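You operate a simulated robot arm through the tools that you are given. There is no shell and no other tool. Be economical: measure what you need, move in short steps, check, and stop when the job is done.

The job below is to be done with a simulated two-armed robot. You get a single attempt, and the scene is never put back.

TASK
Take the cap off the dark bottle that says "plum" on the top of the long table and lay it down there.

The check looks at the end state, three seconds after you hand in, the way a careful person would. Anything else that was tipped, shoved, dropped, spilled or broken makes it a failure. A push-on lid holds only when it is set on centred and level and pressed home; a screw cap is set on level and turned clockwise until tight.

THE ROBOT
Two 7-joint arms with three-finger grippers on one trunk, on a base that drives. Base frame: it is fixed to the floor where the robot stands at the start and does not move with it; the origin is under the middle of the robot, x ahead of it, y to its left, z up; the surface under the hand at the start is at about z = 0.82. Lengths are in m, angles in degrees, forces in N, time in s.
The left shoulder is at the start at [0.042, 0.154, 1.007], the right one opposite. With the tool pointing down near the work surface each hand reaches from about 0.2 to 0.62 m from the robot's upright axis, wherever it stands, measured 20 degrees to its own side. Payload 2.69 kg a hand.
The tool frame of a hand sits at the grasp point between the pads (the TCP): z along the fingers, y along the line on which they close. The tips reach 0.029 m beyond it. The gripper opens to 0.12 m. The gripper's body begins 0.078 m behind the TCP.
Orientation is that of the tool frame in the base frame, as a unit quaternion [x, y, z, w]. With the fingers straight down and closing along the base's y, the tool's x points along the base's -x, its y along +y and its z along -z.

THE INTERFACE
- The arms move only by the tool play_rows. It takes "left_steps", "right_steps" or both (then of equal length, played together; a hand with none holds still); each is a list of rows, each a list of 7 numbers: the gripper command, from -1 (fully open) to 1 (shut), values between in proportion, then the shift along the tool's x, y, z in m, then the turn, a rotation vector about the tool's x, y, z in degrees. In form: [[gripper, x, y, z, wx, wy, wz], ...]. A call has 1 to 12 rows; each row shifts and turns the commanded pose from where the row before left it, along the tool's axes as they then stand. A row lasts 0.2 s, in which the tool goes at most 0.05 m and 8.6 degrees; a call with a longer step from one row to the next is refused whole, and so is a gripper value outside its range. A pose out of reach is approached as far as the arm can. The call stops where the force on the tool passes 40 N (or 10 N more than at its start, if that is more) or the arm is blocked; 0.2 s more then pass. Each finger halts on what it meets, pressing with about 32 N; the grip force reading is that of the motor and also rises with nothing between the fingers. The clock runs only during rows and for 0.2 s after the last one: add rows that do not move to give the fingers time. It gives the time, the measured TCP pose, the force on the tool (base axes), the opening and the grip force at its end, in the units of the frame above (readings bear some noise), with the torque about the TCP (base axes, N m) and any sound that the robot's microphone picked up, and new pictures: "show" is both (left out), scene, wrist or none (wrist: the cameras of the hands that moved).
- Cameras (640 x 400 px; columns grow to the right, rows downward): "scene" is now at [0.1419, 0.0482, 1.1724]; the picture's right is [0.53, -0.85, 0.00], its down [-0.35, -0.21, -0.91] and it looks along [0.78, 0.48, -0.41] (base axes); focal length 273 px, centre (320, 200). "left" rides on the left gripper at [0.063, 0, -0.104] in its tool frame; the picture's right is [-0.01, 1.00, 0.00], its down [-0.83, 0.00, -0.56] and it looks along [-0.56, 0.00, 0.83] (tool axes); focal length 275 px, centre (320, 200). "right" rides on the right gripper at [0.063, 0, -0.104] in its tool frame; the picture's right is [0.00, 1.00, 0.00], its down [-0.83, 0.00, -0.56] and it looks along [-0.56, 0.00, 0.83] (tool axes); focal length 275 px, centre (320, 200).
- slide_trunk(by): slides the trunk up (or, below 0, down) by that many m; the arms and the scene camera ride with it, the base frame stays. It gives what a move gives, with no picture.
- base_move(legs): drives the robot by 1 to 6 legs, each [ahead, left, turn to the left] in m, m and degrees, along the robot's own axes; the way and the turn of a leg run together, so that a leg with both is an arc; at most 1.5 m and 180 degrees a leg. The arms and the cameras ride along, it lands a little off, and it stops where it bumps. It gives what a move gives, and a new picture of the scene camera.
- head_to(pan, tilt): turns the head with the scene camera to pan (to the left, within 80 degrees either way) and tilt (down, from -29 to 69), counted from straight ahead of the robot. It gives what a move gives, and a new picture of the scene camera.
- measure_at(camera, pixels): for up to 12 pixels [column, row] of the newest picture of that camera ("zoom" is the newest enlarged one), the place [x, y, z] in the base frame of the surface seen there, good to about 0.002 m. It takes no simulated time.
- enlarge(camera, box): a new picture of the part [left, top, right, bottom] of that camera's present view, enlarged. It takes no simulated time.
- hand_in(): hands the job in; it is judged then, once.

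Keep the steps short. Do not move on a guess: measure, check each grasp and each placing, and mend mistakes. In all there are 80 turns and 260 pictures (those below and enlarged ones count). Leave the grippers open and the arms clear of the work at the hand-in unless told otherwise, and finish with a single line.

The tools are called after "Request:" by a JSON object that holds its "method" and its "body". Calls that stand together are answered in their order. play_rows: Moves the arms, as the interface text tells. Its arguments: {"type":"object","properties":{"left_steps":{"type":"array","items":{"type":"array","items":{"type":"number"}}},"right_steps":{"type":"array","items":{"type":"array","items":{"type":"number"}}},"show":{"type":"string","enum":["both","scene","wrist","none"]}},"required":[]} The other tools are called the same way: slide_trunk (by) slides the trunk up or down; base_move (legs) drives the base; head_to (pan, tilt) turns the head that bears the scene camera; measure_at (camera, pixels) gives the place of the surface under pixels of a picture; enlarge (camera, box) takes an enlarged picture of a part of a camera's view; hand_in () hands the job in.

At the start:

```text
t: 0.0
left_eef_pos: [0.3262, 0.4473, 0.9996]
left_ee_rot: [-0.001, 1.0, 0.0, -0.001]
left_ft_force: [0.7, 0.3, -0.1]
left_torque: [0.01, -0.02, 0.0]
left_grip_width: 0.1198
left_grip_force: 0.1
right_eef_pos: [0.3415, 0.0382, 0.9996]
right_ee_rot: [0.001, 1.0, 0.0, 0.002]
right_ft_force: [0.0, 0.7, -0.1]
right_torque: [0.03, -0.04, 0.0]
right_grip_width: 0.1198
right_grip_force: 0.1
trunk travel left (down, up): [-0.375, 0.063]
robot x, y, heading: [0.0007, -0.0007, -0.2]
head pan, tilt: [31.7, 24.1]
```

scene: 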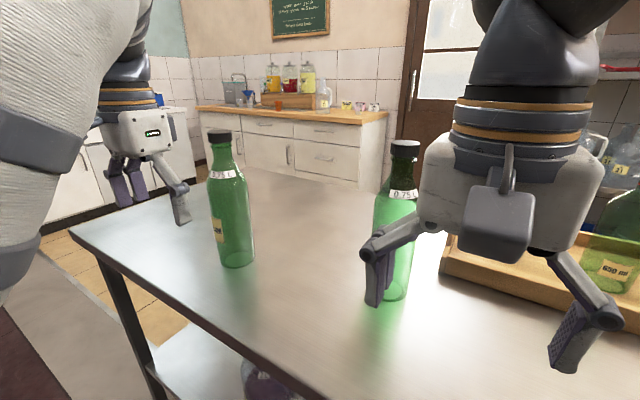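
right: 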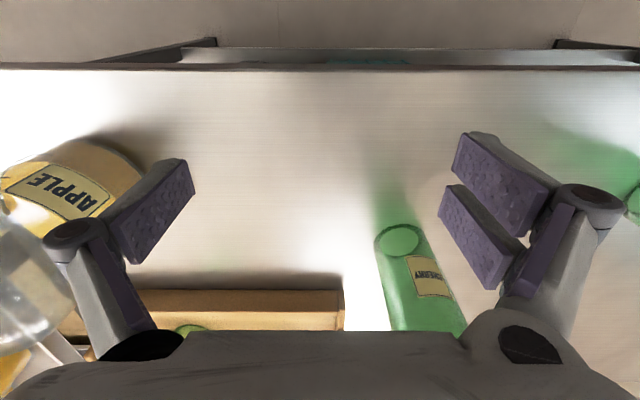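
left: 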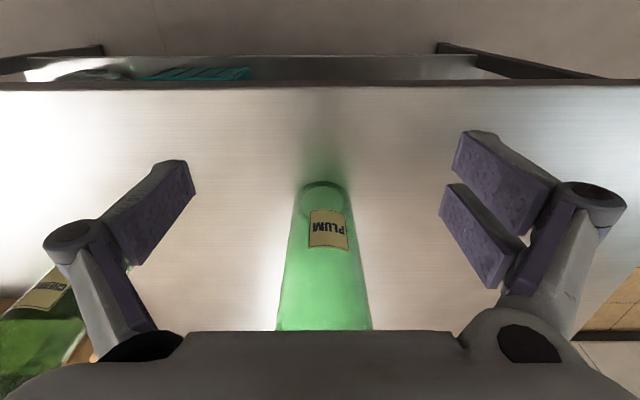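

The left wrist camera shows a bottle labelled PLUM. I'll enlarge the scene views of the bottles and measure the cap of the left one.

Request:
{"method": "enlarge", "body": {"camera": "scene", "box": [180, 120, 280, 280]}}

Request:
{"method": "measure_at", "body": {"camera": "scene", "pixels": [[220, 132], [220, 138], [210, 138], [229, 138], [221, 170], [236, 262], [217, 230], [405, 143], [404, 152]]}}

Request:
{"method": "head_to", "body": {"pan": 0, "tilt": 30}}

```text
2.50 times, centred on (230, 200) of scene
```

zoom: 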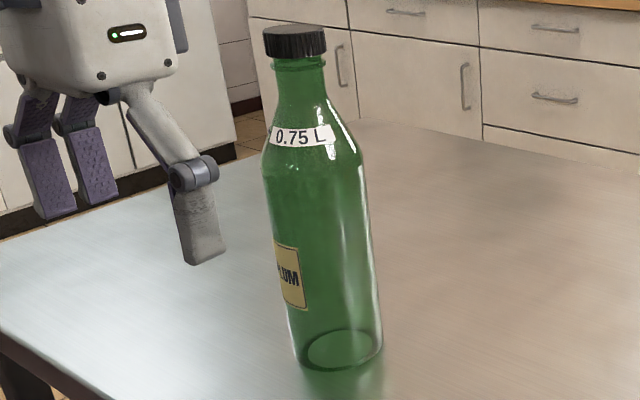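

```text
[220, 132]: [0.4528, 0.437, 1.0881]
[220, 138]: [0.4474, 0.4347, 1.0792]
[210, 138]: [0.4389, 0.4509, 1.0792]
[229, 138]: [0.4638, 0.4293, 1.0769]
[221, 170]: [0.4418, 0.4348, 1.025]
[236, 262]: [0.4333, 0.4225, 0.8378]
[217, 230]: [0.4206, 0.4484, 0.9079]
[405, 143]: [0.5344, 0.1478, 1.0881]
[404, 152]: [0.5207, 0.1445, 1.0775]
```

```text
t: 1.0
left_eef_pos: [0.325, 0.4477, 1.0]
left_ee_rot: [0.001, 1.0, 0.0, 0.001]
left_ft_force: [1.2, -0.1, 0.5]
left_torque: [0.01, -0.01, 0.03]
left_grip_width: 0.12
left_grip_force: 0.1
right_eef_pos: [0.3416, 0.0395, 1.0008]
right_ee_rot: [0.0, 1.0, 0.0, 0.001]
right_ft_force: [-1.3, 1.1, -0.7]
right_torque: [0.0, 0.01, -0.04]
right_grip_width: 0.1198
right_grip_force: 0.0
trunk travel left (down, up): [-0.375, 0.063]
robot x, y, heading: [0.0022, -0.0, 0.1]
head pan, tilt: [0.0, 30.0]
```

scene: 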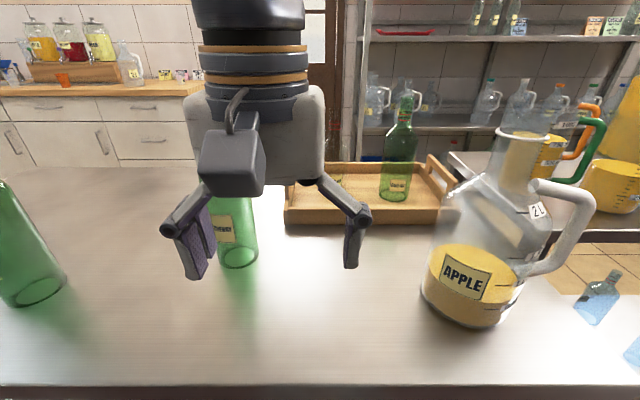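

The plum bottle stands at about (0.45, 0.437), with its cap top at z = 1.088 and what looks like a ribbed screw cap. The left hand will hold the body from the left while the right hand unscrews from above. I'll drive left so both hands can reach.

Request:
{"method": "base_move", "body": {"legs": [[0, 0.33, 0]]}}

Request:
{"method": "head_to", "body": {"pan": 10, "tilt": 28}}

```text
t: 4.1
left_eef_pos: [0.3291, 0.7761, 1.001]
left_ee_rot: [0.004, 1.0, -0.001, 0.0]
left_ft_force: [-0.2, 0.6, 1.0]
left_torque: [-0.02, -0.01, -0.01]
left_grip_width: 0.1199
left_grip_force: 0.0
right_eef_pos: [0.3416, 0.3676, 1.0006]
right_ee_rot: [0.002, 1.0, 0.0, 0.002]
right_ft_force: [0.1, 1.0, 1.3]
right_torque: [-0.01, -0.01, 0.02]
right_grip_width: 0.1201
right_grip_force: 0.0
trunk travel left (down, up): [-0.375, 0.063]
robot x, y, heading: [0.0034, 0.3285, -0.3]
head pan, tilt: [0.0, 30.0]
```

scene: 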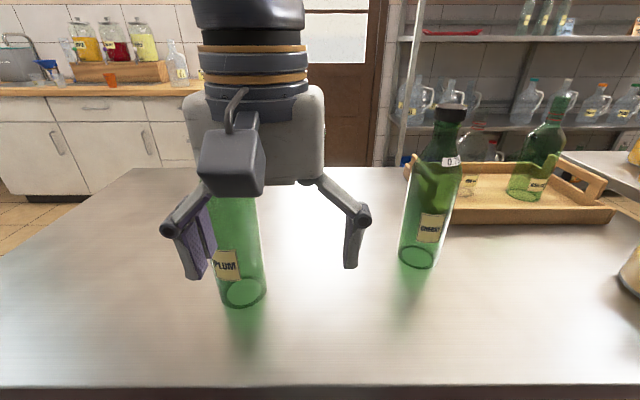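

```text
t: 4.8
left_eef_pos: [0.3293, 0.7756, 0.9999]
left_ee_rot: [0.003, 1.0, 0.0, 0.0]
left_ft_force: [0.2, 0.3, 0.7]
left_torque: [0.0, 0.0, 0.0]
left_grip_width: 0.1201
left_grip_force: 0.1
right_eef_pos: [0.3436, 0.3682, 1.0011]
right_ee_rot: [0.002, 1.0, 0.0, 0.002]
right_ft_force: [-0.4, 0.5, -1.4]
right_torque: [-0.02, -0.01, -0.01]
right_grip_width: 0.12
right_grip_force: 0.0
trunk travel left (down, up): [-0.375, 0.063]
robot x, y, heading: [-0.0011, 0.3345, -0.3]
head pan, tilt: [10.0, 28.0]
```

scene: 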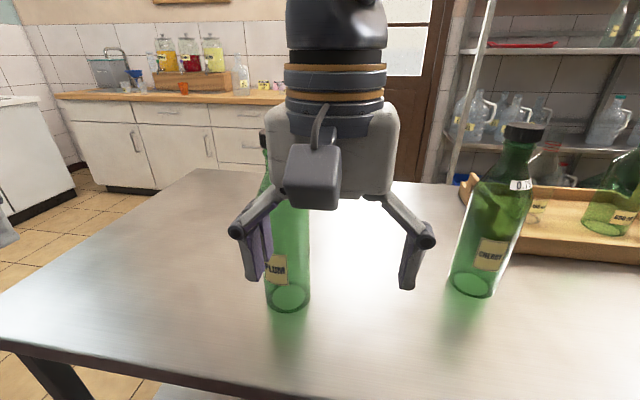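

The right hand blocks the view of the cap. I'll raise it 0.2 m and shift it right, while the left hand starts yawing 60° at its present spot.

Request:
{"method": "play_rows", "body": {"right_steps": [[-1, 0, 0, -0.045, 0, 0, 0], [-1, 0, 0, -0.045, 0, 0, 0], [-1, 0, 0, -0.045, 0, 0, 0], [-1, 0, 0, -0.045, 0, 0, 0], [-1, 0, -0.045, 0, 0, 0, 0], [-1, 0, -0.045, 0, 0, 0, 0], [-1, 0, -0.045, 0, 0, 0, 0], [-1, 0, 0, 0, 0, 0, 0]], "left_steps": [[-1, 0, 0, 0, 0, 0, 7.5], [-1, 0, 0, 0, 0, 0, 7.5], [-1, 0, 0, 0, 0, 0, 7.5], [-1, 0, 0, 0, 0, 0, 7.5], [-1, 0, 0, 0, 0, 0, 7.5], [-1, 0, 0, 0, 0, 0, 7.5], [-1, 0, 0, 0, 0, 0, 7.5], [-1, 0, 0, 0, 0, 0, 7.5]], "show": "scene"}}

```text
t: 6.6
left_eef_pos: [0.3285, 0.7779, 0.9993]
left_ee_rot: [0.503, 0.864, 0.0, 0.0]
left_ft_force: [-0.7, 0.4, -0.8]
left_torque: [-0.01, 0.02, 0.02]
left_grip_width: 0.1201
left_grip_force: 0.1
right_eef_pos: [0.3416, 0.2324, 1.1579]
right_ee_rot: [0.002, 1.0, 0.0, 0.002]
right_ft_force: [-0.7, 0.6, -0.1]
right_torque: [-0.02, -0.03, -0.01]
right_grip_width: 0.12
right_grip_force: 0.0
right hand out of reach, approached as far as the arm can: row 4
trunk travel left (down, up): [-0.375, 0.063]
robot x, y, heading: [-0.0017, 0.3322, -0.1]
head pan, tilt: [10.0, 28.0]
```

scene: 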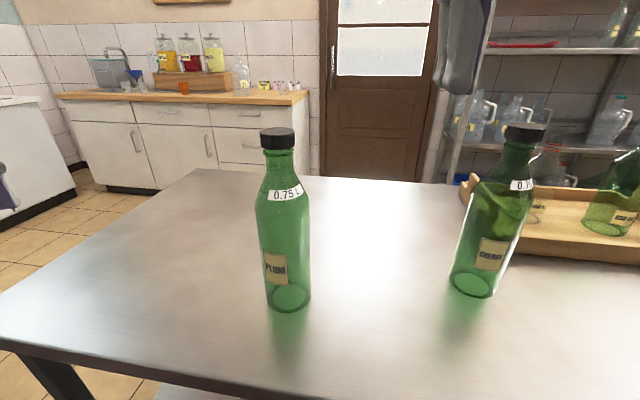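

Clear view now. The cap sits at about (278,138) and the base at about (288,300). I'll raise the trunk to give the right hand headroom, and measure the bottle and cap in detail.

Request:
{"method": "slide_trunk", "body": {"by": 0.06}}

Request:
{"method": "enlarge", "body": {"camera": "scene", "box": [220, 120, 380, 360]}}

```text
t: 7.6
left_eef_pos: [0.3297, 0.7775, 1.058]
left_ee_rot: [0.503, 0.865, 0.0, -0.002]
left_ft_force: [0.3, 0.2, 0.0]
left_torque: [-0.03, 0.06, 0.01]
left_grip_width: 0.1199
left_grip_force: 0.1
right_eef_pos: [0.3413, 0.2343, 1.2175]
right_ee_rot: [0.002, 1.0, 0.0, 0.0]
right_ft_force: [0.1, -0.3, -0.2]
right_torque: [-0.03, 0.02, -0.03]
right_grip_width: 0.12
right_grip_force: 0.1
trunk travel left (down, up): [-0.435, 0.003]
robot x, y, heading: [-0.0019, 0.3328, 0.0]
head pan, tilt: [10.0, 28.0]
```

```text
1.67 times, centred on (300, 240) of scene
```

zoom: 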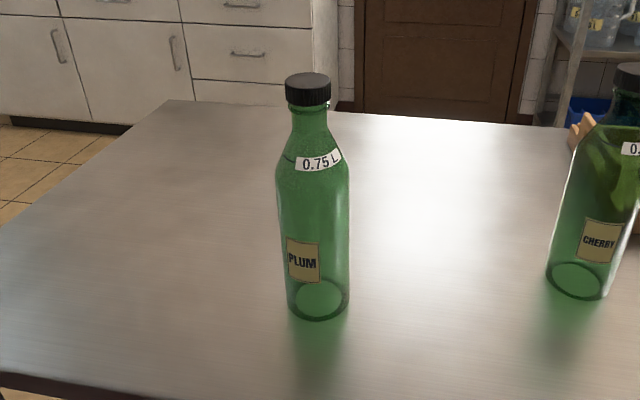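

Request:
{"method": "measure_at", "body": {"camera": "zoom", "pixels": [[308, 79], [308, 74], [308, 101], [287, 92], [329, 92], [310, 120], [314, 210], [279, 210], [348, 210], [315, 180], [318, 317], [318, 325]]}}

Request:
{"method": "enlarge", "body": {"camera": "scene", "box": [264, 140, 324, 180]}}

```text
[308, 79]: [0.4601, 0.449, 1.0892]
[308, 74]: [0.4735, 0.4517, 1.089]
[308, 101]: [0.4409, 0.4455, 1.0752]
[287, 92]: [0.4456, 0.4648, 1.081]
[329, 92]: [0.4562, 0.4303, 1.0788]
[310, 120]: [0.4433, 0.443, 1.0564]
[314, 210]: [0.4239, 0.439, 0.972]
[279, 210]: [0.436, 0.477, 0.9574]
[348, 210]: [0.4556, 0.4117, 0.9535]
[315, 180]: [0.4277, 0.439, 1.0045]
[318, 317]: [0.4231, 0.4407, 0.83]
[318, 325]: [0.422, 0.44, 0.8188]
```

```text
10.00 times, centred on (294, 160) of scene
```

zoom: 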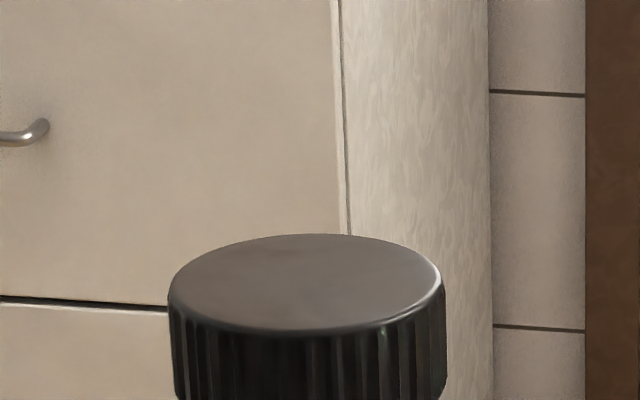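

The cap is a ribbed screw cap. It is centred at about (0.459, 0.448), spans z 1.07–1.089, and the body radius is about 0.036. Next I'll tip the left hand up by 75° in place so its fingers point horizontally toward the bottle.

Request:
{"method": "play_rows", "body": {"left_steps": [[-1, 0, 0, 0, 0, -7.5, 0], [-1, 0, 0, 0, 0, -7.5, 0], [-1, 0, 0, 0, 0, -7.5, 0], [-1, 0, 0, 0, 0, -7.5, 0], [-1, 0, 0, 0, 0, -7.5, 0], [-1, 0, 0, 0, 0, -7.5, 0], [-1, 0, 0, 0, 0, -7.5, 0], [-1, 0, 0, 0, 0, -7.5, 0], [-1, 0, 0, 0, 0, -7.5, 0], [-1, 0, 0, 0, 0, -7.5, 0], [-1, 0, 0, 0, 0, 0, 0]], "show": "both"}}

```text
t: 10.0
left_eef_pos: [0.3291, 0.7763, 1.0604]
left_ee_rot: [0.399, 0.685, -0.305, 0.527]
left_ft_force: [-0.3, -0.2, 0.2]
left_torque: [-0.02, 0.02, 0.01]
left_grip_width: 0.12
left_grip_force: 0.1
right_eef_pos: [0.3418, 0.2331, 1.2173]
right_ee_rot: [0.002, 1.0, 0.0, 0.001]
right_ft_force: [-0.5, 0.3, 0.2]
right_torque: [0.01, 0.0, 0.02]
right_grip_width: 0.1199
right_grip_force: 0.1
trunk travel left (down, up): [-0.435, 0.003]
robot x, y, heading: [-0.0035, 0.3296, -0.3]
head pan, tilt: [10.0, 28.0]
```

scene: 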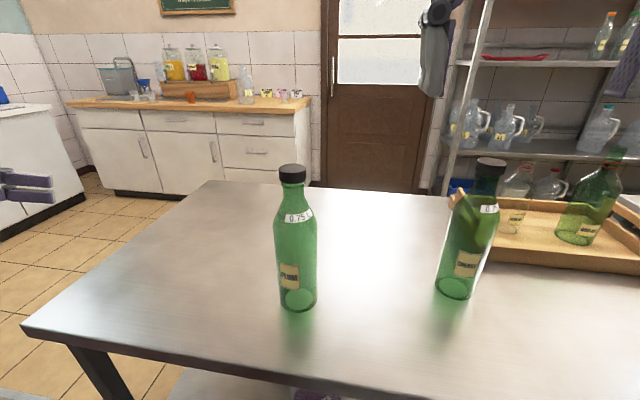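
left: 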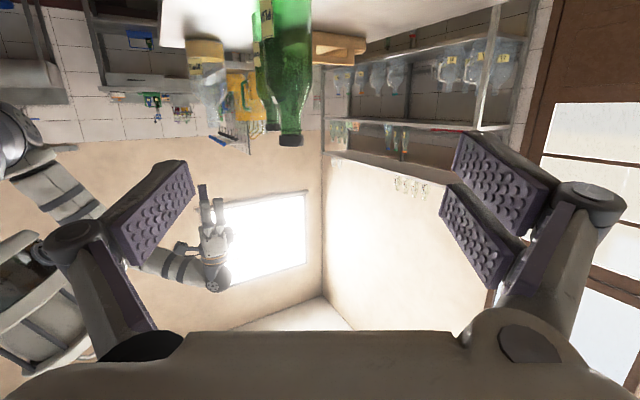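

Orientation reached, with fingers along (0.48, -0.84, -0.26). Next comes a pre-grasp point 0.15 m short of the bottle axis.

Request:
{"method": "play_rows", "body": {"left_steps": [[-1, 0.0058, -0.0084, 0.0368, 0, 0, 0], [-1, 0.0058, -0.0084, 0.0368, 0, 0, 0], [-1, 0.0058, -0.0084, 0.0368, 0, 0, 0], [-1, 0.0058, -0.0084, 0.0368, 0, 0, 0], [-1, 0.0058, -0.0084, 0.0368, 0, 0, 0], [-1, 0.0058, -0.0084, 0.0368, 0, 0, 0], [-1, 0, 0, 0, 0, 0, 0]], "show": "both"}}

```text
t: 11.6
left_eef_pos: [0.3857, 0.5748, 0.968]
left_ee_rot: [0.4, 0.686, -0.306, 0.526]
left_ft_force: [-0.8, 0.6, -0.7]
left_torque: [0.03, 0.03, 0.03]
left_grip_width: 0.1199
left_grip_force: 0.1
right_eef_pos: [0.3399, 0.2325, 1.2182]
right_ee_rot: [0.002, 1.0, 0.0, 0.001]
right_ft_force: [0.5, -0.1, 0.0]
right_torque: [-0.06, 0.0, 0.03]
right_grip_width: 0.1203
right_grip_force: 0.0
trunk travel left (down, up): [-0.435, 0.003]
robot x, y, heading: [0.0032, 0.3309, -0.3]
head pan, tilt: [10.0, 28.0]
```

scene: 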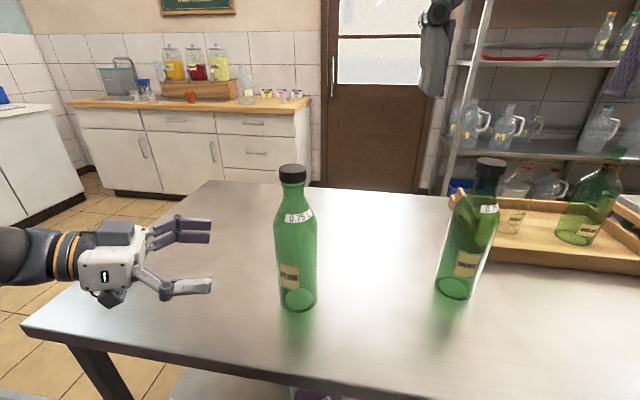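
left: 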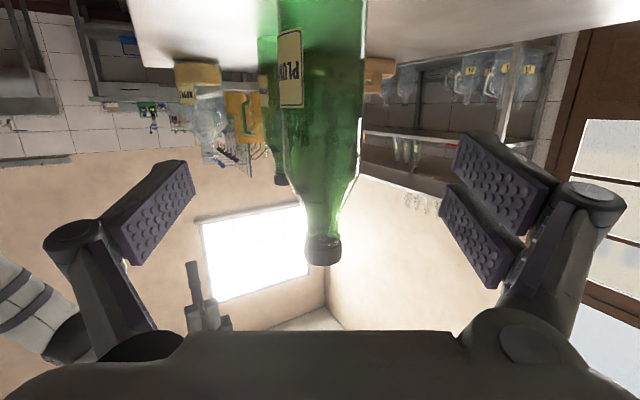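

The bottle is centred between the fingers at about column 322. I'll advance 0.148 m along the fingers without closing.

Request:
{"method": "play_rows", "body": {"left_steps": [[-1, 0, 0, 0.03, 0, 0, 0], [-1, 0, 0, 0.03, 0, 0, 0], [-1, 0, 0, 0.03, 0, 0, 0], [-1, 0, 0, 0.03, 0, 0, 0], [-1, 0, 0, 0.028, 0, 0, 0], [-1, 0, 0, 0, 0, 0, 0]], "show": "both"}}

```text
t: 13.0
left_eef_pos: [0.4565, 0.4512, 0.9312]
left_ee_rot: [0.399, 0.685, -0.306, 0.526]
left_ft_force: [0.9, 0.2, -0.3]
left_torque: [0.01, 0.0, 0.01]
left_grip_width: 0.1199
left_grip_force: 0.1
right_eef_pos: [0.3403, 0.2337, 1.2191]
right_ee_rot: [0.002, 1.0, 0.0, 0.002]
right_ft_force: [0.4, -0.2, 0.6]
right_torque: [0.03, -0.04, 0.01]
right_grip_width: 0.1199
right_grip_force: 0.0
trunk travel left (down, up): [-0.435, 0.003]
robot x, y, heading: [0.0005, 0.3325, -0.0]
head pan, tilt: [10.0, 28.0]
```

scene: 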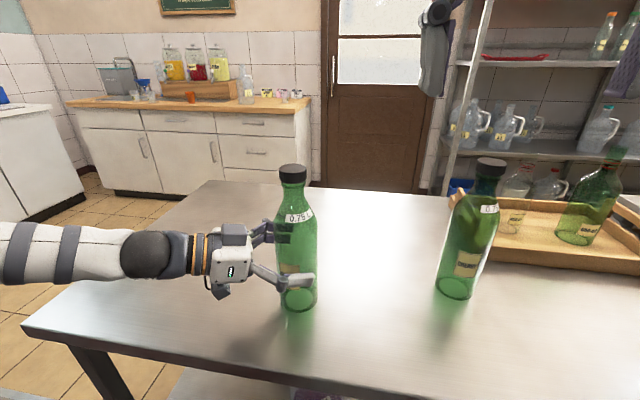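
left: 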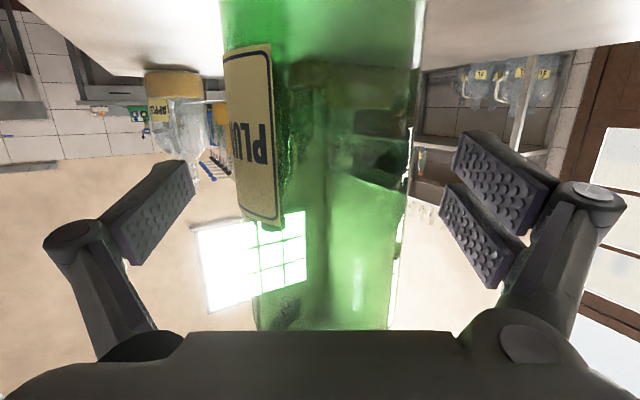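

The bottle is between the pads. Closing the left gripper on the body.

Request:
{"method": "play_rows", "body": {"left_steps": [[0, 0, 0, 0, 0, 0, 0], [0.3, 0, 0, 0, 0, 0, 0], [0.6, 0, 0, 0, 0, 0, 0], [1, 0, 0, 0, 0, 0, 0], [1, 0, 0, 0, 0, 0, 0]], "show": "both"}}

```text
t: 14.2
left_eef_pos: [0.4583, 0.4516, 0.9321]
left_ee_rot: [0.399, 0.686, -0.305, 0.526]
left_ft_force: [0.8, 2.0, 1.4]
left_torque: [0.11, -0.04, 0.0]
left_grip_width: 0.0717
left_grip_force: 32.0
right_eef_pos: [0.3414, 0.2333, 1.2184]
right_ee_rot: [0.002, 1.0, 0.0, 0.001]
right_ft_force: [-0.7, 0.3, 0.5]
right_torque: [-0.02, -0.01, 0.03]
right_grip_width: 0.1201
right_grip_force: 0.0
trunk travel left (down, up): [-0.435, 0.003]
robot x, y, heading: [0.0011, 0.33, -0.1]
head pan, tilt: [10.0, 28.0]
```

scene: 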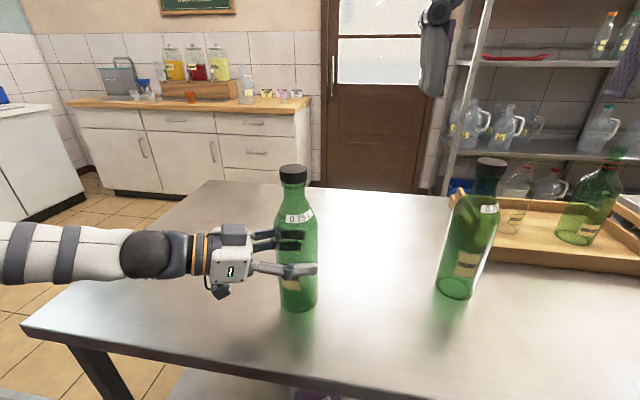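
left: 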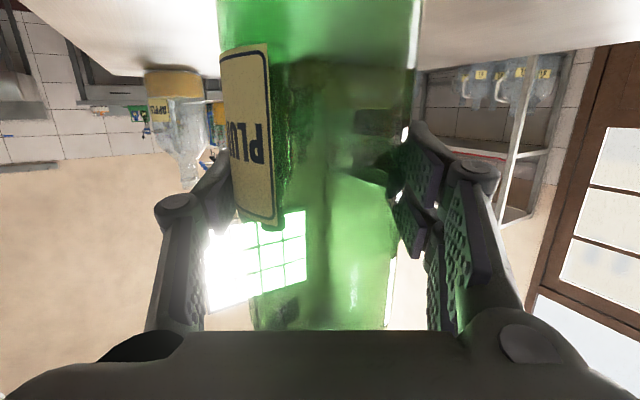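

The left hand holds the bottle at 0.0717 m opening and 32 N. I'll re-measure the cap before bringing the right hand over it.

Request:
{"method": "enlarge", "body": {"camera": "scene", "box": [262, 155, 322, 195]}}

```text
10.00 times, centred on (292, 175) of scene
```

zoom: 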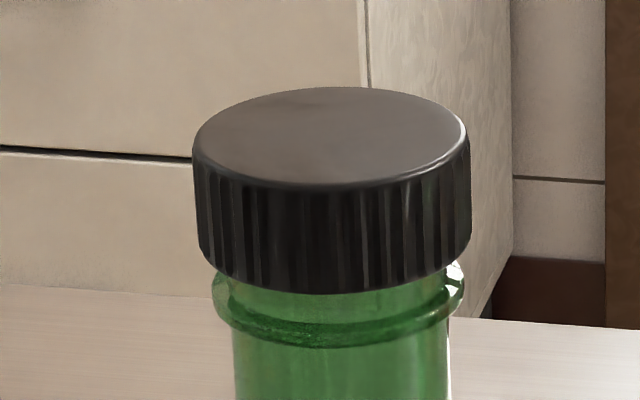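

Request:
{"method": "measure_at", "body": {"camera": "zoom", "pixels": [[330, 180], [330, 92], [197, 135], [465, 135], [330, 135], [330, 200], [335, 285], [205, 200], [465, 200], [330, 320]]}}

```text
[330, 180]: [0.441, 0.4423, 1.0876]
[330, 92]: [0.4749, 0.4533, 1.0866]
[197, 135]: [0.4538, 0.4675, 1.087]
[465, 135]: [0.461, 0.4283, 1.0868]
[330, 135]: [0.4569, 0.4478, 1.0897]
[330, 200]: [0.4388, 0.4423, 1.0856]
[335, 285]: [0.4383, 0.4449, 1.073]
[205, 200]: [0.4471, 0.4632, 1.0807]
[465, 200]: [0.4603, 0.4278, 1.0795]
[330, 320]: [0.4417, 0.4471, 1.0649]
```

The cap is centred at (0.4575, 0.448), 0.039 m across, z 1.0725–1.0885. I'll pre-rotate the right hand clockwise by 75° where it is, to leave room for the unscrewing turn.

Request:
{"method": "play_rows", "body": {"right_steps": [[-1, 0, 0, 0, 0, 0, 8.4], [-1, 0, 0, 0, 0, 0, 8.4], [-1, 0, 0, 0, 0, 0, 8.4], [-1, 0, 0, 0, 0, 0, 8.4], [-1, 0, 0, 0, 0, 0, 8.4], [-1, 0, 0, 0, 0, 0, 8.4], [-1, 0, 0, 0, 0, 0, 8.4], [-1, 0, 0, 0, 0, 0, 8.4], [-1, 0, 0, 0, 0, 0, 7.8], [-1, 0, 0, 0, 0, 0, 0]], "show": "none"}}

```text
t: 16.4
left_eef_pos: [0.458, 0.4509, 0.9325]
left_ee_rot: [0.399, 0.686, -0.305, 0.526]
left_ft_force: [0.9, 0.6, 1.7]
left_torque: [-0.03, 0.04, -0.04]
left_grip_width: 0.0719
left_grip_force: 31.9
right_eef_pos: [0.3406, 0.2322, 1.2176]
right_ee_rot: [0.611, 0.792, 0.001, 0.002]
right_ft_force: [-0.5, 0.1, 0.0]
right_torque: [0.0, 0.01, -0.01]
right_grip_width: 0.1201
right_grip_force: 0.1
trunk travel left (down, up): [-0.435, 0.003]
robot x, y, heading: [-0.0032, 0.3294, -0.4]
head pan, tilt: [10.0, 28.0]
```

Rotation reached. Now moving the right hand to above the cap, staying at z ≈ 1.2 with fingertips well clear.

Request:
{"method": "play_rows", "body": {"right_steps": [[-1, 0.0299, 0.028, 0.003, 0, 0, 0], [-1, 0.0299, 0.028, 0.003, 0, 0, 0], [-1, 0.0299, 0.028, 0.003, 0, 0, 0], [-1, 0.0299, 0.028, 0.003, 0, 0, 0], [-1, 0.0299, 0.028, 0.003, 0, 0, 0], [-1, 0.0299, 0.028, 0.003, 0, 0, 0], [-1, 0, 0, 0, 0, 0, 0]], "show": "both"}}

```text
t: 18.0
left_eef_pos: [0.4568, 0.45, 0.9323]
left_ee_rot: [0.398, 0.686, -0.305, 0.527]
left_ft_force: [1.5, 0.0, 0.8]
left_torque: [-0.11, -0.16, 0.0]
left_grip_width: 0.0718
left_grip_force: 31.9
right_eef_pos: [0.3759, 0.3863, 1.1709]
right_ee_rot: [0.61, 0.792, 0.001, 0.003]
right_ft_force: [-1.1, -0.4, -0.2]
right_torque: [0.0, -0.01, -0.01]
right_grip_width: 0.1202
right_grip_force: 0.0
right hand out of reach, approached as far as the arm can: row 3, 4, 5, 6
trunk travel left (down, up): [-0.435, 0.003]
robot x, y, heading: [0.004, 0.3293, -0.3]
head pan, tilt: [10.0, 28.0]
```

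scene: 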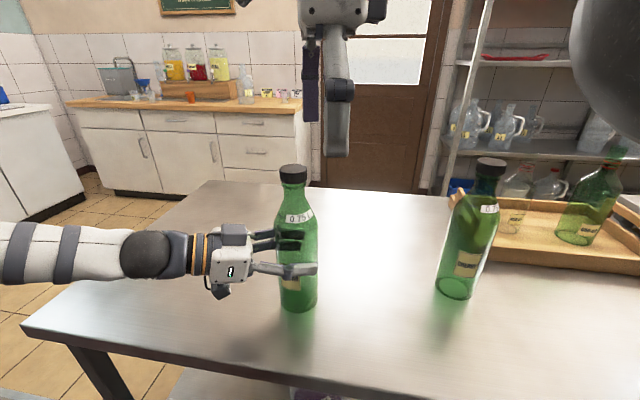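
right: 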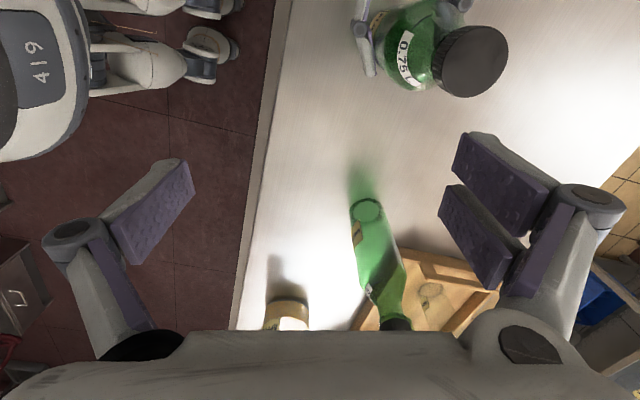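

The right hand can't reach that far at this height: it stopped at (0.376, 0.386, 1.171). I'll let go of the bottle, back the left hand out, and drive further left so the bottle is in front of the right shoulder. First I'll check the table's near edge and open the left gripper.

Request:
{"method": "measure_at", "body": {"camera": "right", "pixels": [[268, 150], [245, 290], [262, 150], [280, 60]]}}

Request:
{"method": "play_rows", "body": {"left_steps": [[0.1, 0, 0, 0, 0, 0, 0], [-0.5, 0, 0, 0, 0, 0, 0], [-1, 0, 0, 0, 0, 0, 0], [-1, 0, 0, 0, 0, 0, 0]], "show": "wrist"}}

```text
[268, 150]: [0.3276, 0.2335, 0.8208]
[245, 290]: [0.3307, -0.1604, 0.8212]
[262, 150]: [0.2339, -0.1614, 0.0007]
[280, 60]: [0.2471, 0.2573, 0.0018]
```

```text
t: 19.0
left_eef_pos: [0.4569, 0.4511, 0.9314]
left_ee_rot: [0.399, 0.686, -0.306, 0.527]
left_ft_force: [0.2, -0.8, 0.3]
left_torque: [0.03, 0.02, -0.04]
left_grip_width: 0.12
left_grip_force: 0.0
right_eef_pos: [0.3767, 0.3863, 1.1707]
right_ee_rot: [0.61, 0.792, 0.002, 0.001]
right_ft_force: [-0.6, -0.2, 0.2]
right_torque: [0.01, 0.04, 0.0]
right_grip_width: 0.1201
right_grip_force: 0.0
trunk travel left (down, up): [-0.435, 0.003]
robot x, y, heading: [0.0033, 0.3341, -0.1]
head pan, tilt: [10.0, 28.0]
```

left: 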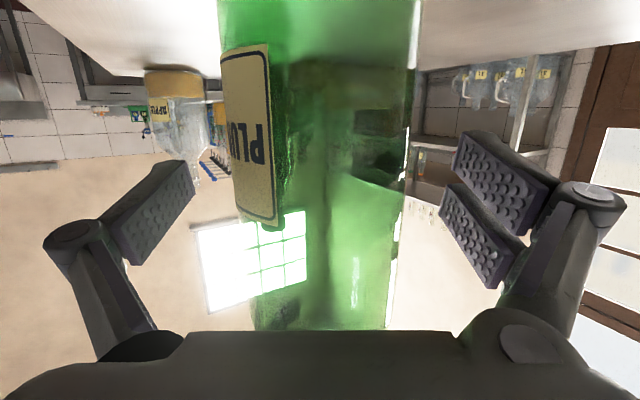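

The bottle is free and still upright. I'll back the left hand out 0.18 m, straight along its fingers.

Request:
{"method": "play_rows", "body": {"left_steps": [[-1, 0, 0, -0.03, 0, 0, 0], [-1, 0, 0, -0.03, 0, 0, 0], [-1, 0, 0, -0.04, 0, 0, 0], [-1, 0, 0, -0.04, 0, 0, 0], [-1, 0, 0, -0.04, 0, 0, 0], [-1, 0, 0, 0, 0, 0, 0]], "right_steps": [[-1, 0, 0, -0.005, 0, 0, 0], [-1, 0, 0, 0, 0, 0, 0], [-1, 0, 0, 0, 0, 0, 0], [-1, 0, 0, 0, 0, 0, 0], [-1, 0, 0, 0, 0, 0, 0], [-1, 0, 0, 0, 0, 0, 0]], "show": "none"}}

Request:
{"method": "base_move", "body": {"legs": [[0, 0.24, 0], [0.03, 0, 0]]}}

```text
t: 20.4
left_eef_pos: [0.3712, 0.5985, 0.9764]
left_ee_rot: [0.399, 0.686, -0.305, 0.526]
left_ft_force: [0.4, 0.1, 0.2]
left_torque: [-0.01, 0.0, -0.03]
left_grip_width: 0.1199
left_grip_force: 0.1
right_eef_pos: [0.375, 0.3855, 1.1741]
right_ee_rot: [0.61, 0.792, 0.001, 0.001]
right_ft_force: [-0.9, -0.5, 0.2]
right_torque: [0.01, 0.04, 0.01]
right_grip_width: 0.1201
right_grip_force: 0.1
right hand out of reach, approached as far as the arm can: row 1
trunk travel left (down, up): [-0.435, 0.003]
robot x, y, heading: [-0.0003, 0.3312, -0.4]
head pan, tilt: [10.0, 28.0]
```

```text
t: 23.3
left_eef_pos: [0.4021, 0.8352, 0.9762]
left_ee_rot: [0.398, 0.687, -0.305, 0.526]
left_ft_force: [0.9, 0.1, 0.2]
left_torque: [-0.01, -0.02, -0.03]
left_grip_width: 0.12
left_grip_force: 0.0
right_eef_pos: [0.4071, 0.6212, 1.1748]
right_ee_rot: [0.61, 0.792, 0.001, 0.002]
right_ft_force: [1.0, 0.0, -0.7]
right_torque: [0.04, 0.05, -0.02]
right_grip_width: 0.1202
right_grip_force: 0.0
trunk travel left (down, up): [-0.435, 0.003]
robot x, y, heading: [0.0268, 0.5661, -0.2]
head pan, tilt: [10.0, 28.0]
```

scene: 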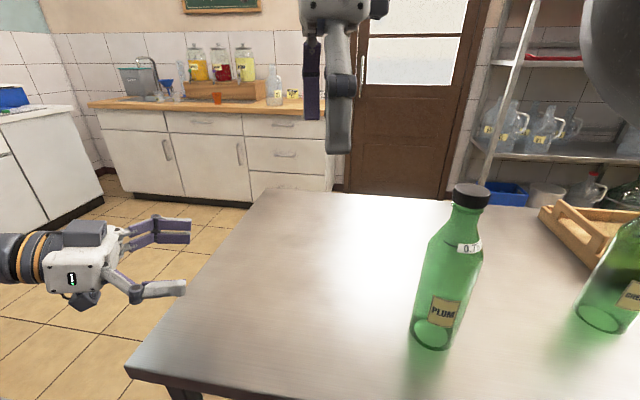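

Testing reach with the right hand: a small move first, to see how the commanded pose relates to the measured one.

Request:
{"method": "play_rows", "body": {"right_steps": [[-1, -0.04, 0, 0, 0, 0, 0], [-1, -0.04, 0, 0, 0, 0, 0], [-1, 0, 0, 0, 0, 0, 0]], "show": "none"}}

```text
t: 24.1
left_eef_pos: [0.4018, 0.8353, 0.9773]
left_ee_rot: [0.398, 0.686, -0.305, 0.527]
left_ft_force: [0.3, -0.9, -0.5]
left_torque: [-0.01, 0.0, 0.03]
left_grip_width: 0.1199
left_grip_force: 0.2
right_eef_pos: [0.4266, 0.5436, 1.177]
right_ee_rot: [0.61, 0.792, 0.002, 0.001]
right_ft_force: [0.4, -0.5, 0.0]
right_torque: [0.01, 0.02, -0.03]
right_grip_width: 0.1197
right_grip_force: 0.0
trunk travel left (down, up): [-0.435, 0.003]
robot x, y, heading: [0.0334, 0.5686, -0.2]
head pan, tilt: [10.0, 28.0]
```

The command follows the measured pose. Continuing to above the cap at z ≈ 1.157.

Request:
{"method": "play_rows", "body": {"right_steps": [[-1, -0.034, 0.002, 0.005, 0, 0, 0], [-1, -0.033, 0.002, 0.005, 0, 0, 0], [-1, -0.033, 0.002, 0.01, 0, 0, 0], [-1, 0, 0, 0, 0, 0, 0]], "show": "both"}}

```text
t: 25.1
left_eef_pos: [0.4024, 0.8356, 0.9769]
left_ee_rot: [0.398, 0.686, -0.305, 0.527]
left_ft_force: [0.2, 0.7, 0.5]
left_torque: [0.05, -0.03, -0.01]
left_grip_width: 0.1199
left_grip_force: 0.0
right_eef_pos: [0.458, 0.4512, 1.1553]
right_ee_rot: [0.61, 0.792, 0.002, 0.001]
right_ft_force: [-0.4, 0.0, 0.6]
right_torque: [-0.01, 0.01, -0.03]
right_grip_width: 0.1197
right_grip_force: 0.3
trunk travel left (down, up): [-0.435, 0.003]
robot x, y, heading: [0.0314, 0.5688, 0.1]
head pan, tilt: [10.0, 28.0]
```

scene: 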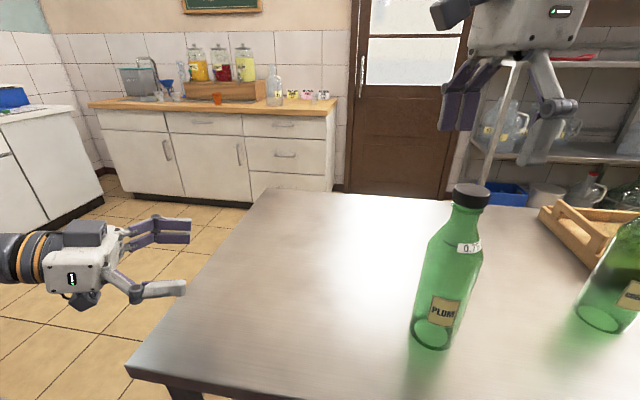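
right: 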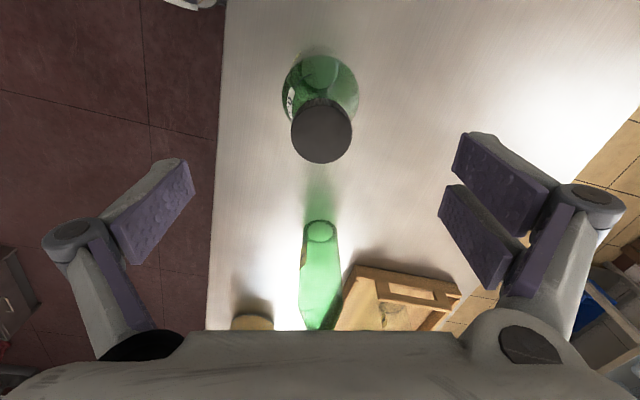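

The right hand reaches above the cap with room to spare. Now I'll bring the left hand back to its pre-grasp point.

Request:
{"method": "play_rows", "body": {"left_steps": [[-1, -0.007, -0.0204, 0.0337, 0, 0, 0], [-1, -0.007, -0.0204, 0.0337, 0, 0, 0], [-1, -0.007, -0.0204, 0.0337, 0, 0, 0], [-1, -0.007, -0.0204, 0.0337, 0, 0, 0], [-1, -0.007, -0.0204, 0.0337, 0, 0, 0], [-1, -0.007, -0.0204, 0.0337, 0, 0, 0], [-1, -0.007, -0.0204, 0.0337, 0, 0, 0], [-1, 0, 0, 0, 0, 0, 0]], "show": "both"}}

```text
t: 26.9
left_eef_pos: [0.3975, 0.5557, 0.9612]
left_ee_rot: [0.397, 0.686, -0.305, 0.528]
left_ft_force: [-0.1, -0.2, 0.2]
left_torque: [0.0, -0.03, 0.01]
left_grip_width: 0.1202
left_grip_force: 0.1
right_eef_pos: [0.4572, 0.4506, 1.1553]
right_ee_rot: [0.61, 0.792, 0.002, 0.001]
right_ft_force: [1.1, -0.1, -0.2]
right_torque: [-0.01, 0.01, -0.02]
right_grip_width: 0.1199
right_grip_force: 0.1
trunk travel left (down, up): [-0.435, 0.003]
robot x, y, heading: [0.0325, 0.5674, 0.0]
head pan, tilt: [10.0, 28.0]
```

scene: 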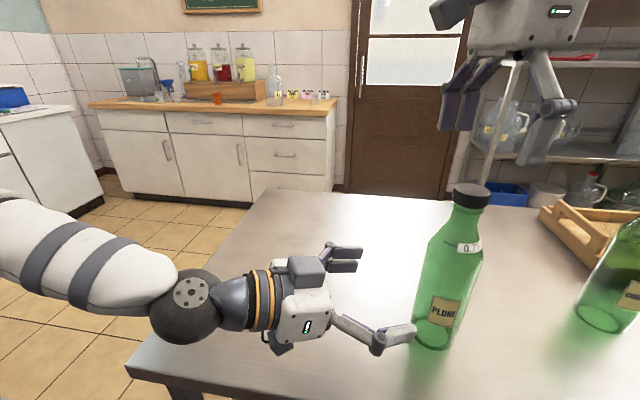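
left: 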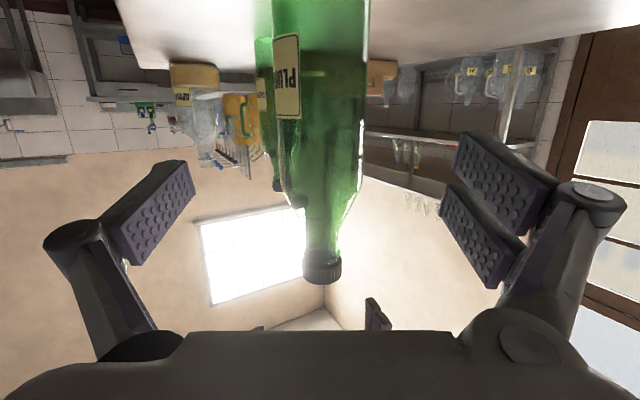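

Centred at about column 322. I'll advance 0.128 m and close on the body.

Request:
{"method": "play_rows", "body": {"left_steps": [[-1, 0, 0, 0.032, 0, 0, 0], [-1, 0, 0, 0.032, 0, 0, 0], [-1, 0, 0, 0.032, 0, 0, 0], [-1, 0, 0, 0.032, 0, 0, 0], [-1, 0, 0, 0, 0, 0, 0], [0, 0, 0, 0, 0, 0, 0], [0.3, 0, 0, 0, 0, 0, 0], [0.6, 0, 0, 0, 0, 0, 0], [1, 0, 0, 0, 0, 0, 0], [1, 0, 0, 0, 0, 0, 0]], "show": "both"}}

```text
t: 29.1
left_eef_pos: [0.4571, 0.4489, 0.931]
left_ee_rot: [0.398, 0.686, -0.305, 0.527]
left_ft_force: [2.1, -1.5, 1.6]
left_torque: [-0.24, -0.14, -0.02]
left_grip_width: 0.0717
left_grip_force: 32.2
right_eef_pos: [0.4572, 0.4501, 1.1561]
right_ee_rot: [0.61, 0.792, 0.003, 0.001]
right_ft_force: [0.3, 0.0, 0.0]
right_torque: [0.01, 0.0, 0.0]
right_grip_width: 0.1199
right_grip_force: 0.1
trunk travel left (down, up): [-0.435, 0.003]
robot x, y, heading: [0.0362, 0.5621, 0.1]
head pan, tilt: [10.0, 28.0]
```

scene: 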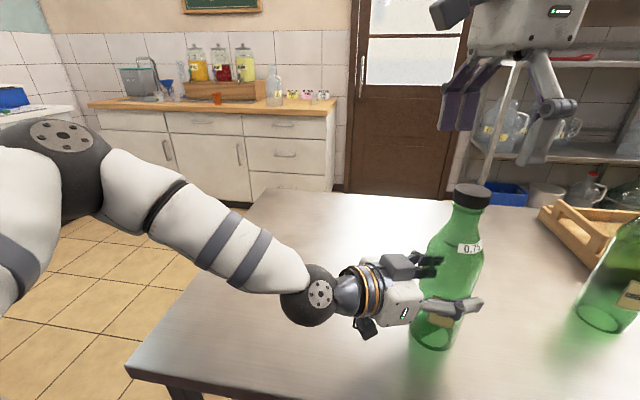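
left: 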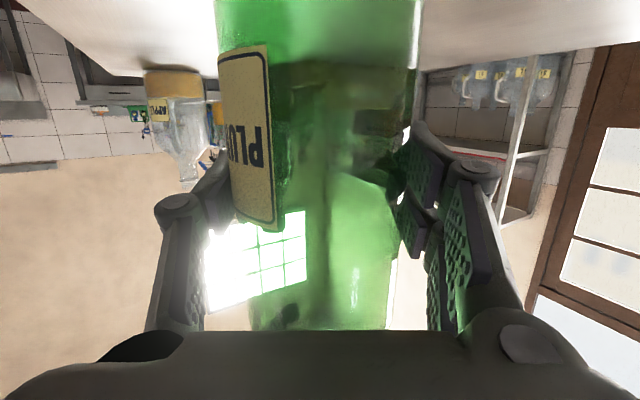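

Held again (0.0717 m, 32 N). Re-measuring the cap now.

Request:
{"method": "enlarge", "body": {"camera": "scene", "box": [440, 175, 500, 215]}}

```text
10.00 times, centred on (470, 195) of scene
```

zoom: 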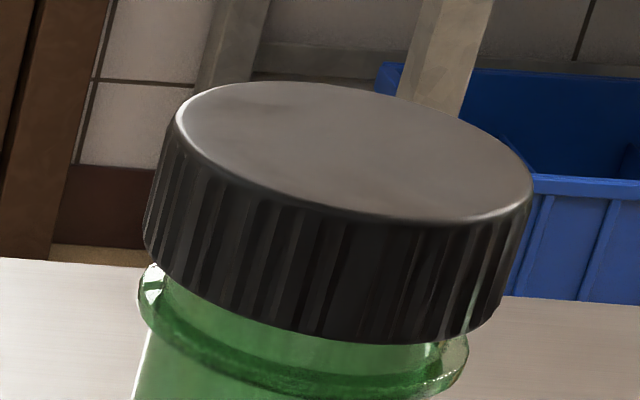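

Request:
{"method": "measure_at", "body": {"camera": "zoom", "pixels": [[182, 115], [526, 195], [390, 215], [320, 86], [350, 150], [400, 330], [160, 200], [510, 260], [330, 230]]}}

```text
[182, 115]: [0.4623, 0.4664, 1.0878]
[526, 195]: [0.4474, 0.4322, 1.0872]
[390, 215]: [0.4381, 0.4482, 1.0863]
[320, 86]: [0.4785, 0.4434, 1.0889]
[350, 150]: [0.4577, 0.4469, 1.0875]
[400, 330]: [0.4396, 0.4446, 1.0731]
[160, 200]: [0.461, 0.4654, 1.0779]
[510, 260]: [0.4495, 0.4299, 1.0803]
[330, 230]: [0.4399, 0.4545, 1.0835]
```

The cap centre is (0.4575, 0.4475). I'll lower the right hand to z = 1.099 with fingertips at the cap's lower rim, then close on the cap.

Request:
{"method": "play_rows", "body": {"right_steps": [[-1, -0.0025, -0.0003, 0.02, 0, 0, 0], [-0.5, 0, 0, 0.02, 0, 0, 0], [0, 0, 0, 0.017, 0, 0, 0], [0, 0, 0, 0, 0, 0, 0]], "show": "both"}}

```text
t: 30.1
left_eef_pos: [0.458, 0.4482, 0.9312]
left_ee_rot: [0.398, 0.686, -0.305, 0.527]
left_ft_force: [1.0, -1.0, 3.2]
left_torque: [-0.16, -0.08, -0.02]
left_grip_width: 0.0718
left_grip_force: 32.3
right_eef_pos: [0.4586, 0.4493, 1.0977]
right_ee_rot: [0.61, 0.793, 0.003, 0.002]
right_ft_force: [1.2, -0.1, -0.4]
right_torque: [-0.02, -0.01, -0.01]
right_grip_width: 0.0602
right_grip_force: 0.1
trunk travel left (down, up): [-0.435, 0.003]
robot x, y, heading: [0.033, 0.5682, -0.3]
head pan, tilt: [10.0, 28.0]
```

scene: 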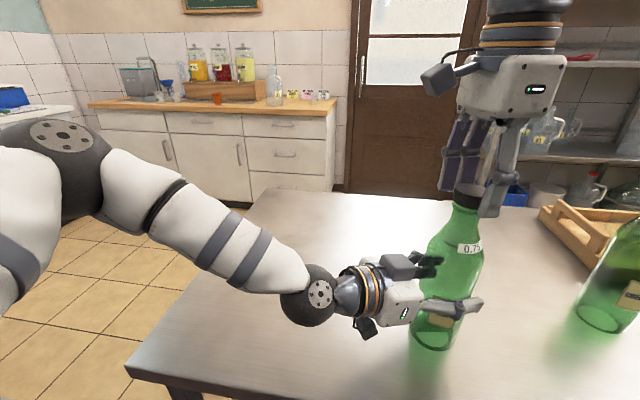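
right: 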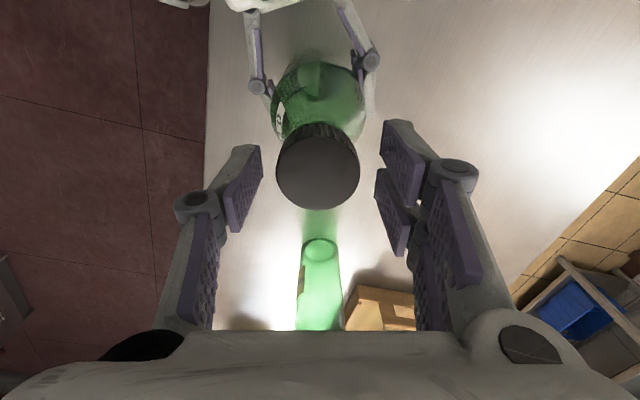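

The cap is centred between the fingers at about (317,165). Closing gently.

Request:
{"method": "play_rows", "body": {"right_steps": [[0.2, 0, 0, 0, 0, 0, 0], [0.5, 0, 0, 0, 0, 0, 0], [1, 0, 0, 0, 0, 0, 0], [1, 0, 0, 0, 0, 0, 0]], "show": "wrist"}}

```text
t: 31.1
left_eef_pos: [0.4585, 0.4488, 0.9315]
left_ee_rot: [0.398, 0.686, -0.305, 0.527]
left_ft_force: [8.7, -0.2, 3.9]
left_torque: [-0.23, 0.79, -0.34]
left_grip_width: 0.0719
left_grip_force: 32.5
right_eef_pos: [0.459, 0.4472, 1.0977]
right_ee_rot: [0.61, 0.792, 0.001, 0.002]
right_ft_force: [-6.4, -0.8, 0.3]
right_torque: [-0.03, 0.03, 0.32]
right_grip_width: 0.0368
right_grip_force: 32.4
trunk travel left (down, up): [-0.435, 0.003]
robot x, y, heading: [0.0313, 0.5654, -0.1]
head pan, tilt: [10.0, 28.0]
```

right: 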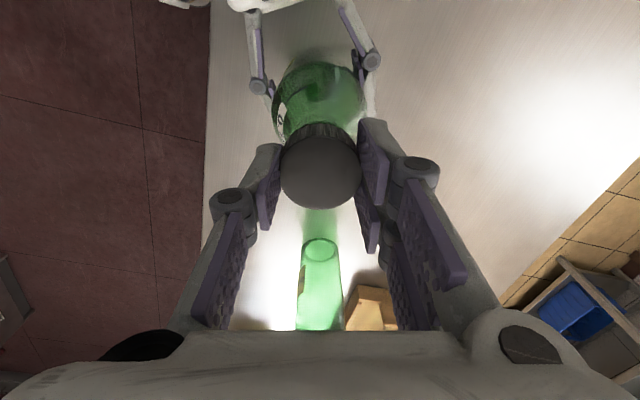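

The cap is gripped. Turning counter-clockwise seen from above (negative about tool z) in a first batch of 40°, watching torque.

Request:
{"method": "play_rows", "body": {"right_steps": [[1, 0, -0.001, 0, 0, 0, -4], [1, 0, 0, 0, 0, 0, -6], [1, 0, 0, 0, 0, 0, -6], [1, 0, 0, 0, 0, 0, -8], [1, 0, 0, 0, 0, 0, -8], [1, 0, 0, 0, 0, 0, -8], [1, 0, 0, 0, 0, 0, 0]], "show": "both"}}

```text
t: 32.7
left_eef_pos: [0.4578, 0.4486, 0.9314]
left_ee_rot: [0.4, 0.686, -0.306, 0.526]
left_ft_force: [-2.1, -11.3, 1.0]
left_torque: [0.8, -0.38, 0.0]
left_grip_width: 0.0719
left_grip_force: 31.8
right_eef_pos: [0.4561, 0.4465, 1.0983]
right_ee_rot: [0.301, 0.954, 0.003, 0.003]
right_ft_force: [4.5, 10.6, 7.6]
right_torque: [0.45, -0.31, -0.03]
right_grip_width: 0.0365
right_grip_force: 32.1
trunk travel left (down, up): [-0.435, 0.003]
robot x, y, heading: [0.0343, 0.5648, -0.3]
head pan, tilt: [10.0, 28.0]
```

scene: 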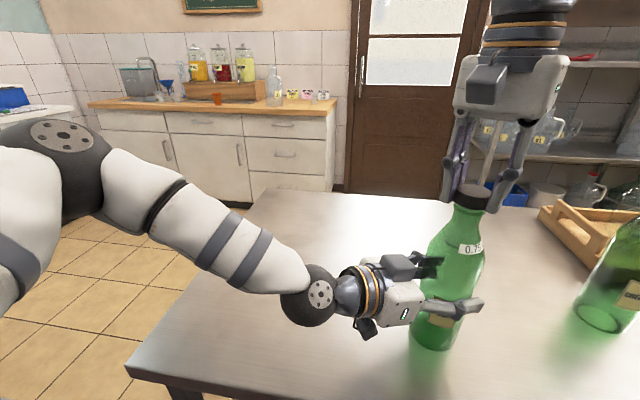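
right: 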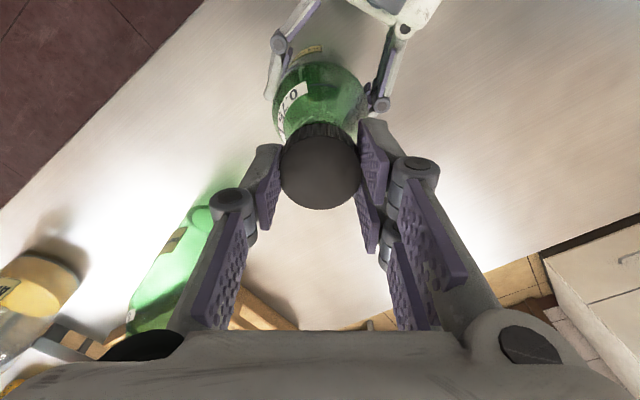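

No remaining torque, and the bottle stayed put while the cap turned and pushes up slightly (7.6 N), so it's unscrewing. I'll relieve the side load a little and turn another 60°.

Request:
{"method": "play_rows", "body": {"right_steps": [[1, 0.0003, 0.0011, -0.0005, 0, 0, -4], [1, 0, 0, -0.0001, 0, 0, -8], [1, 0, 0, -0.0001, 0, 0, -8], [1, 0, 0, -0.0001, 0, 0, -8], [1, 0, 0, -0.0001, 0, 0, -8], [1, 0, 0, -0.0001, 0, 0, -8], [1, 0, 0, -0.0001, 0, 0, -8], [1, 0, 0, -0.0001, 0, 0, -8], [1, 0, 0, 0, 0, 0, 0]], "show": "both"}}

```text
t: 34.7
left_eef_pos: [0.4571, 0.4493, 0.9306]
left_ee_rot: [0.399, 0.686, -0.305, 0.527]
left_ft_force: [-5.3, -2.5, 1.0]
left_torque: [-0.28, 0.06, -0.04]
left_grip_width: 0.0718
left_grip_force: 32.0
right_eef_pos: [0.4586, 0.4471, 1.0983]
right_ee_rot: [-0.215, 0.977, 0.0, 0.003]
right_ft_force: [2.3, 1.3, 5.6]
right_torque: [0.31, -0.09, 0.0]
right_grip_width: 0.0362
right_grip_force: 32.0
trunk travel left (down, up): [-0.435, 0.003]
robot x, y, heading: [0.0377, 0.5661, -0.2]
head pan, tilt: [10.0, 28.0]
```

scene: 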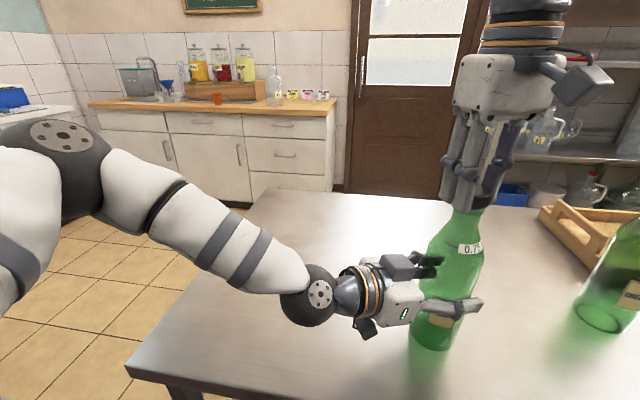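
right: 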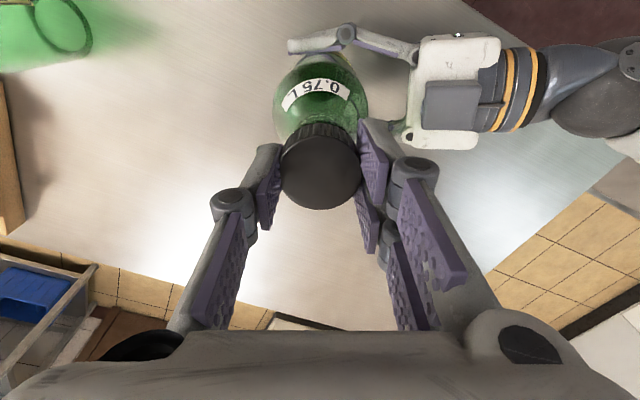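

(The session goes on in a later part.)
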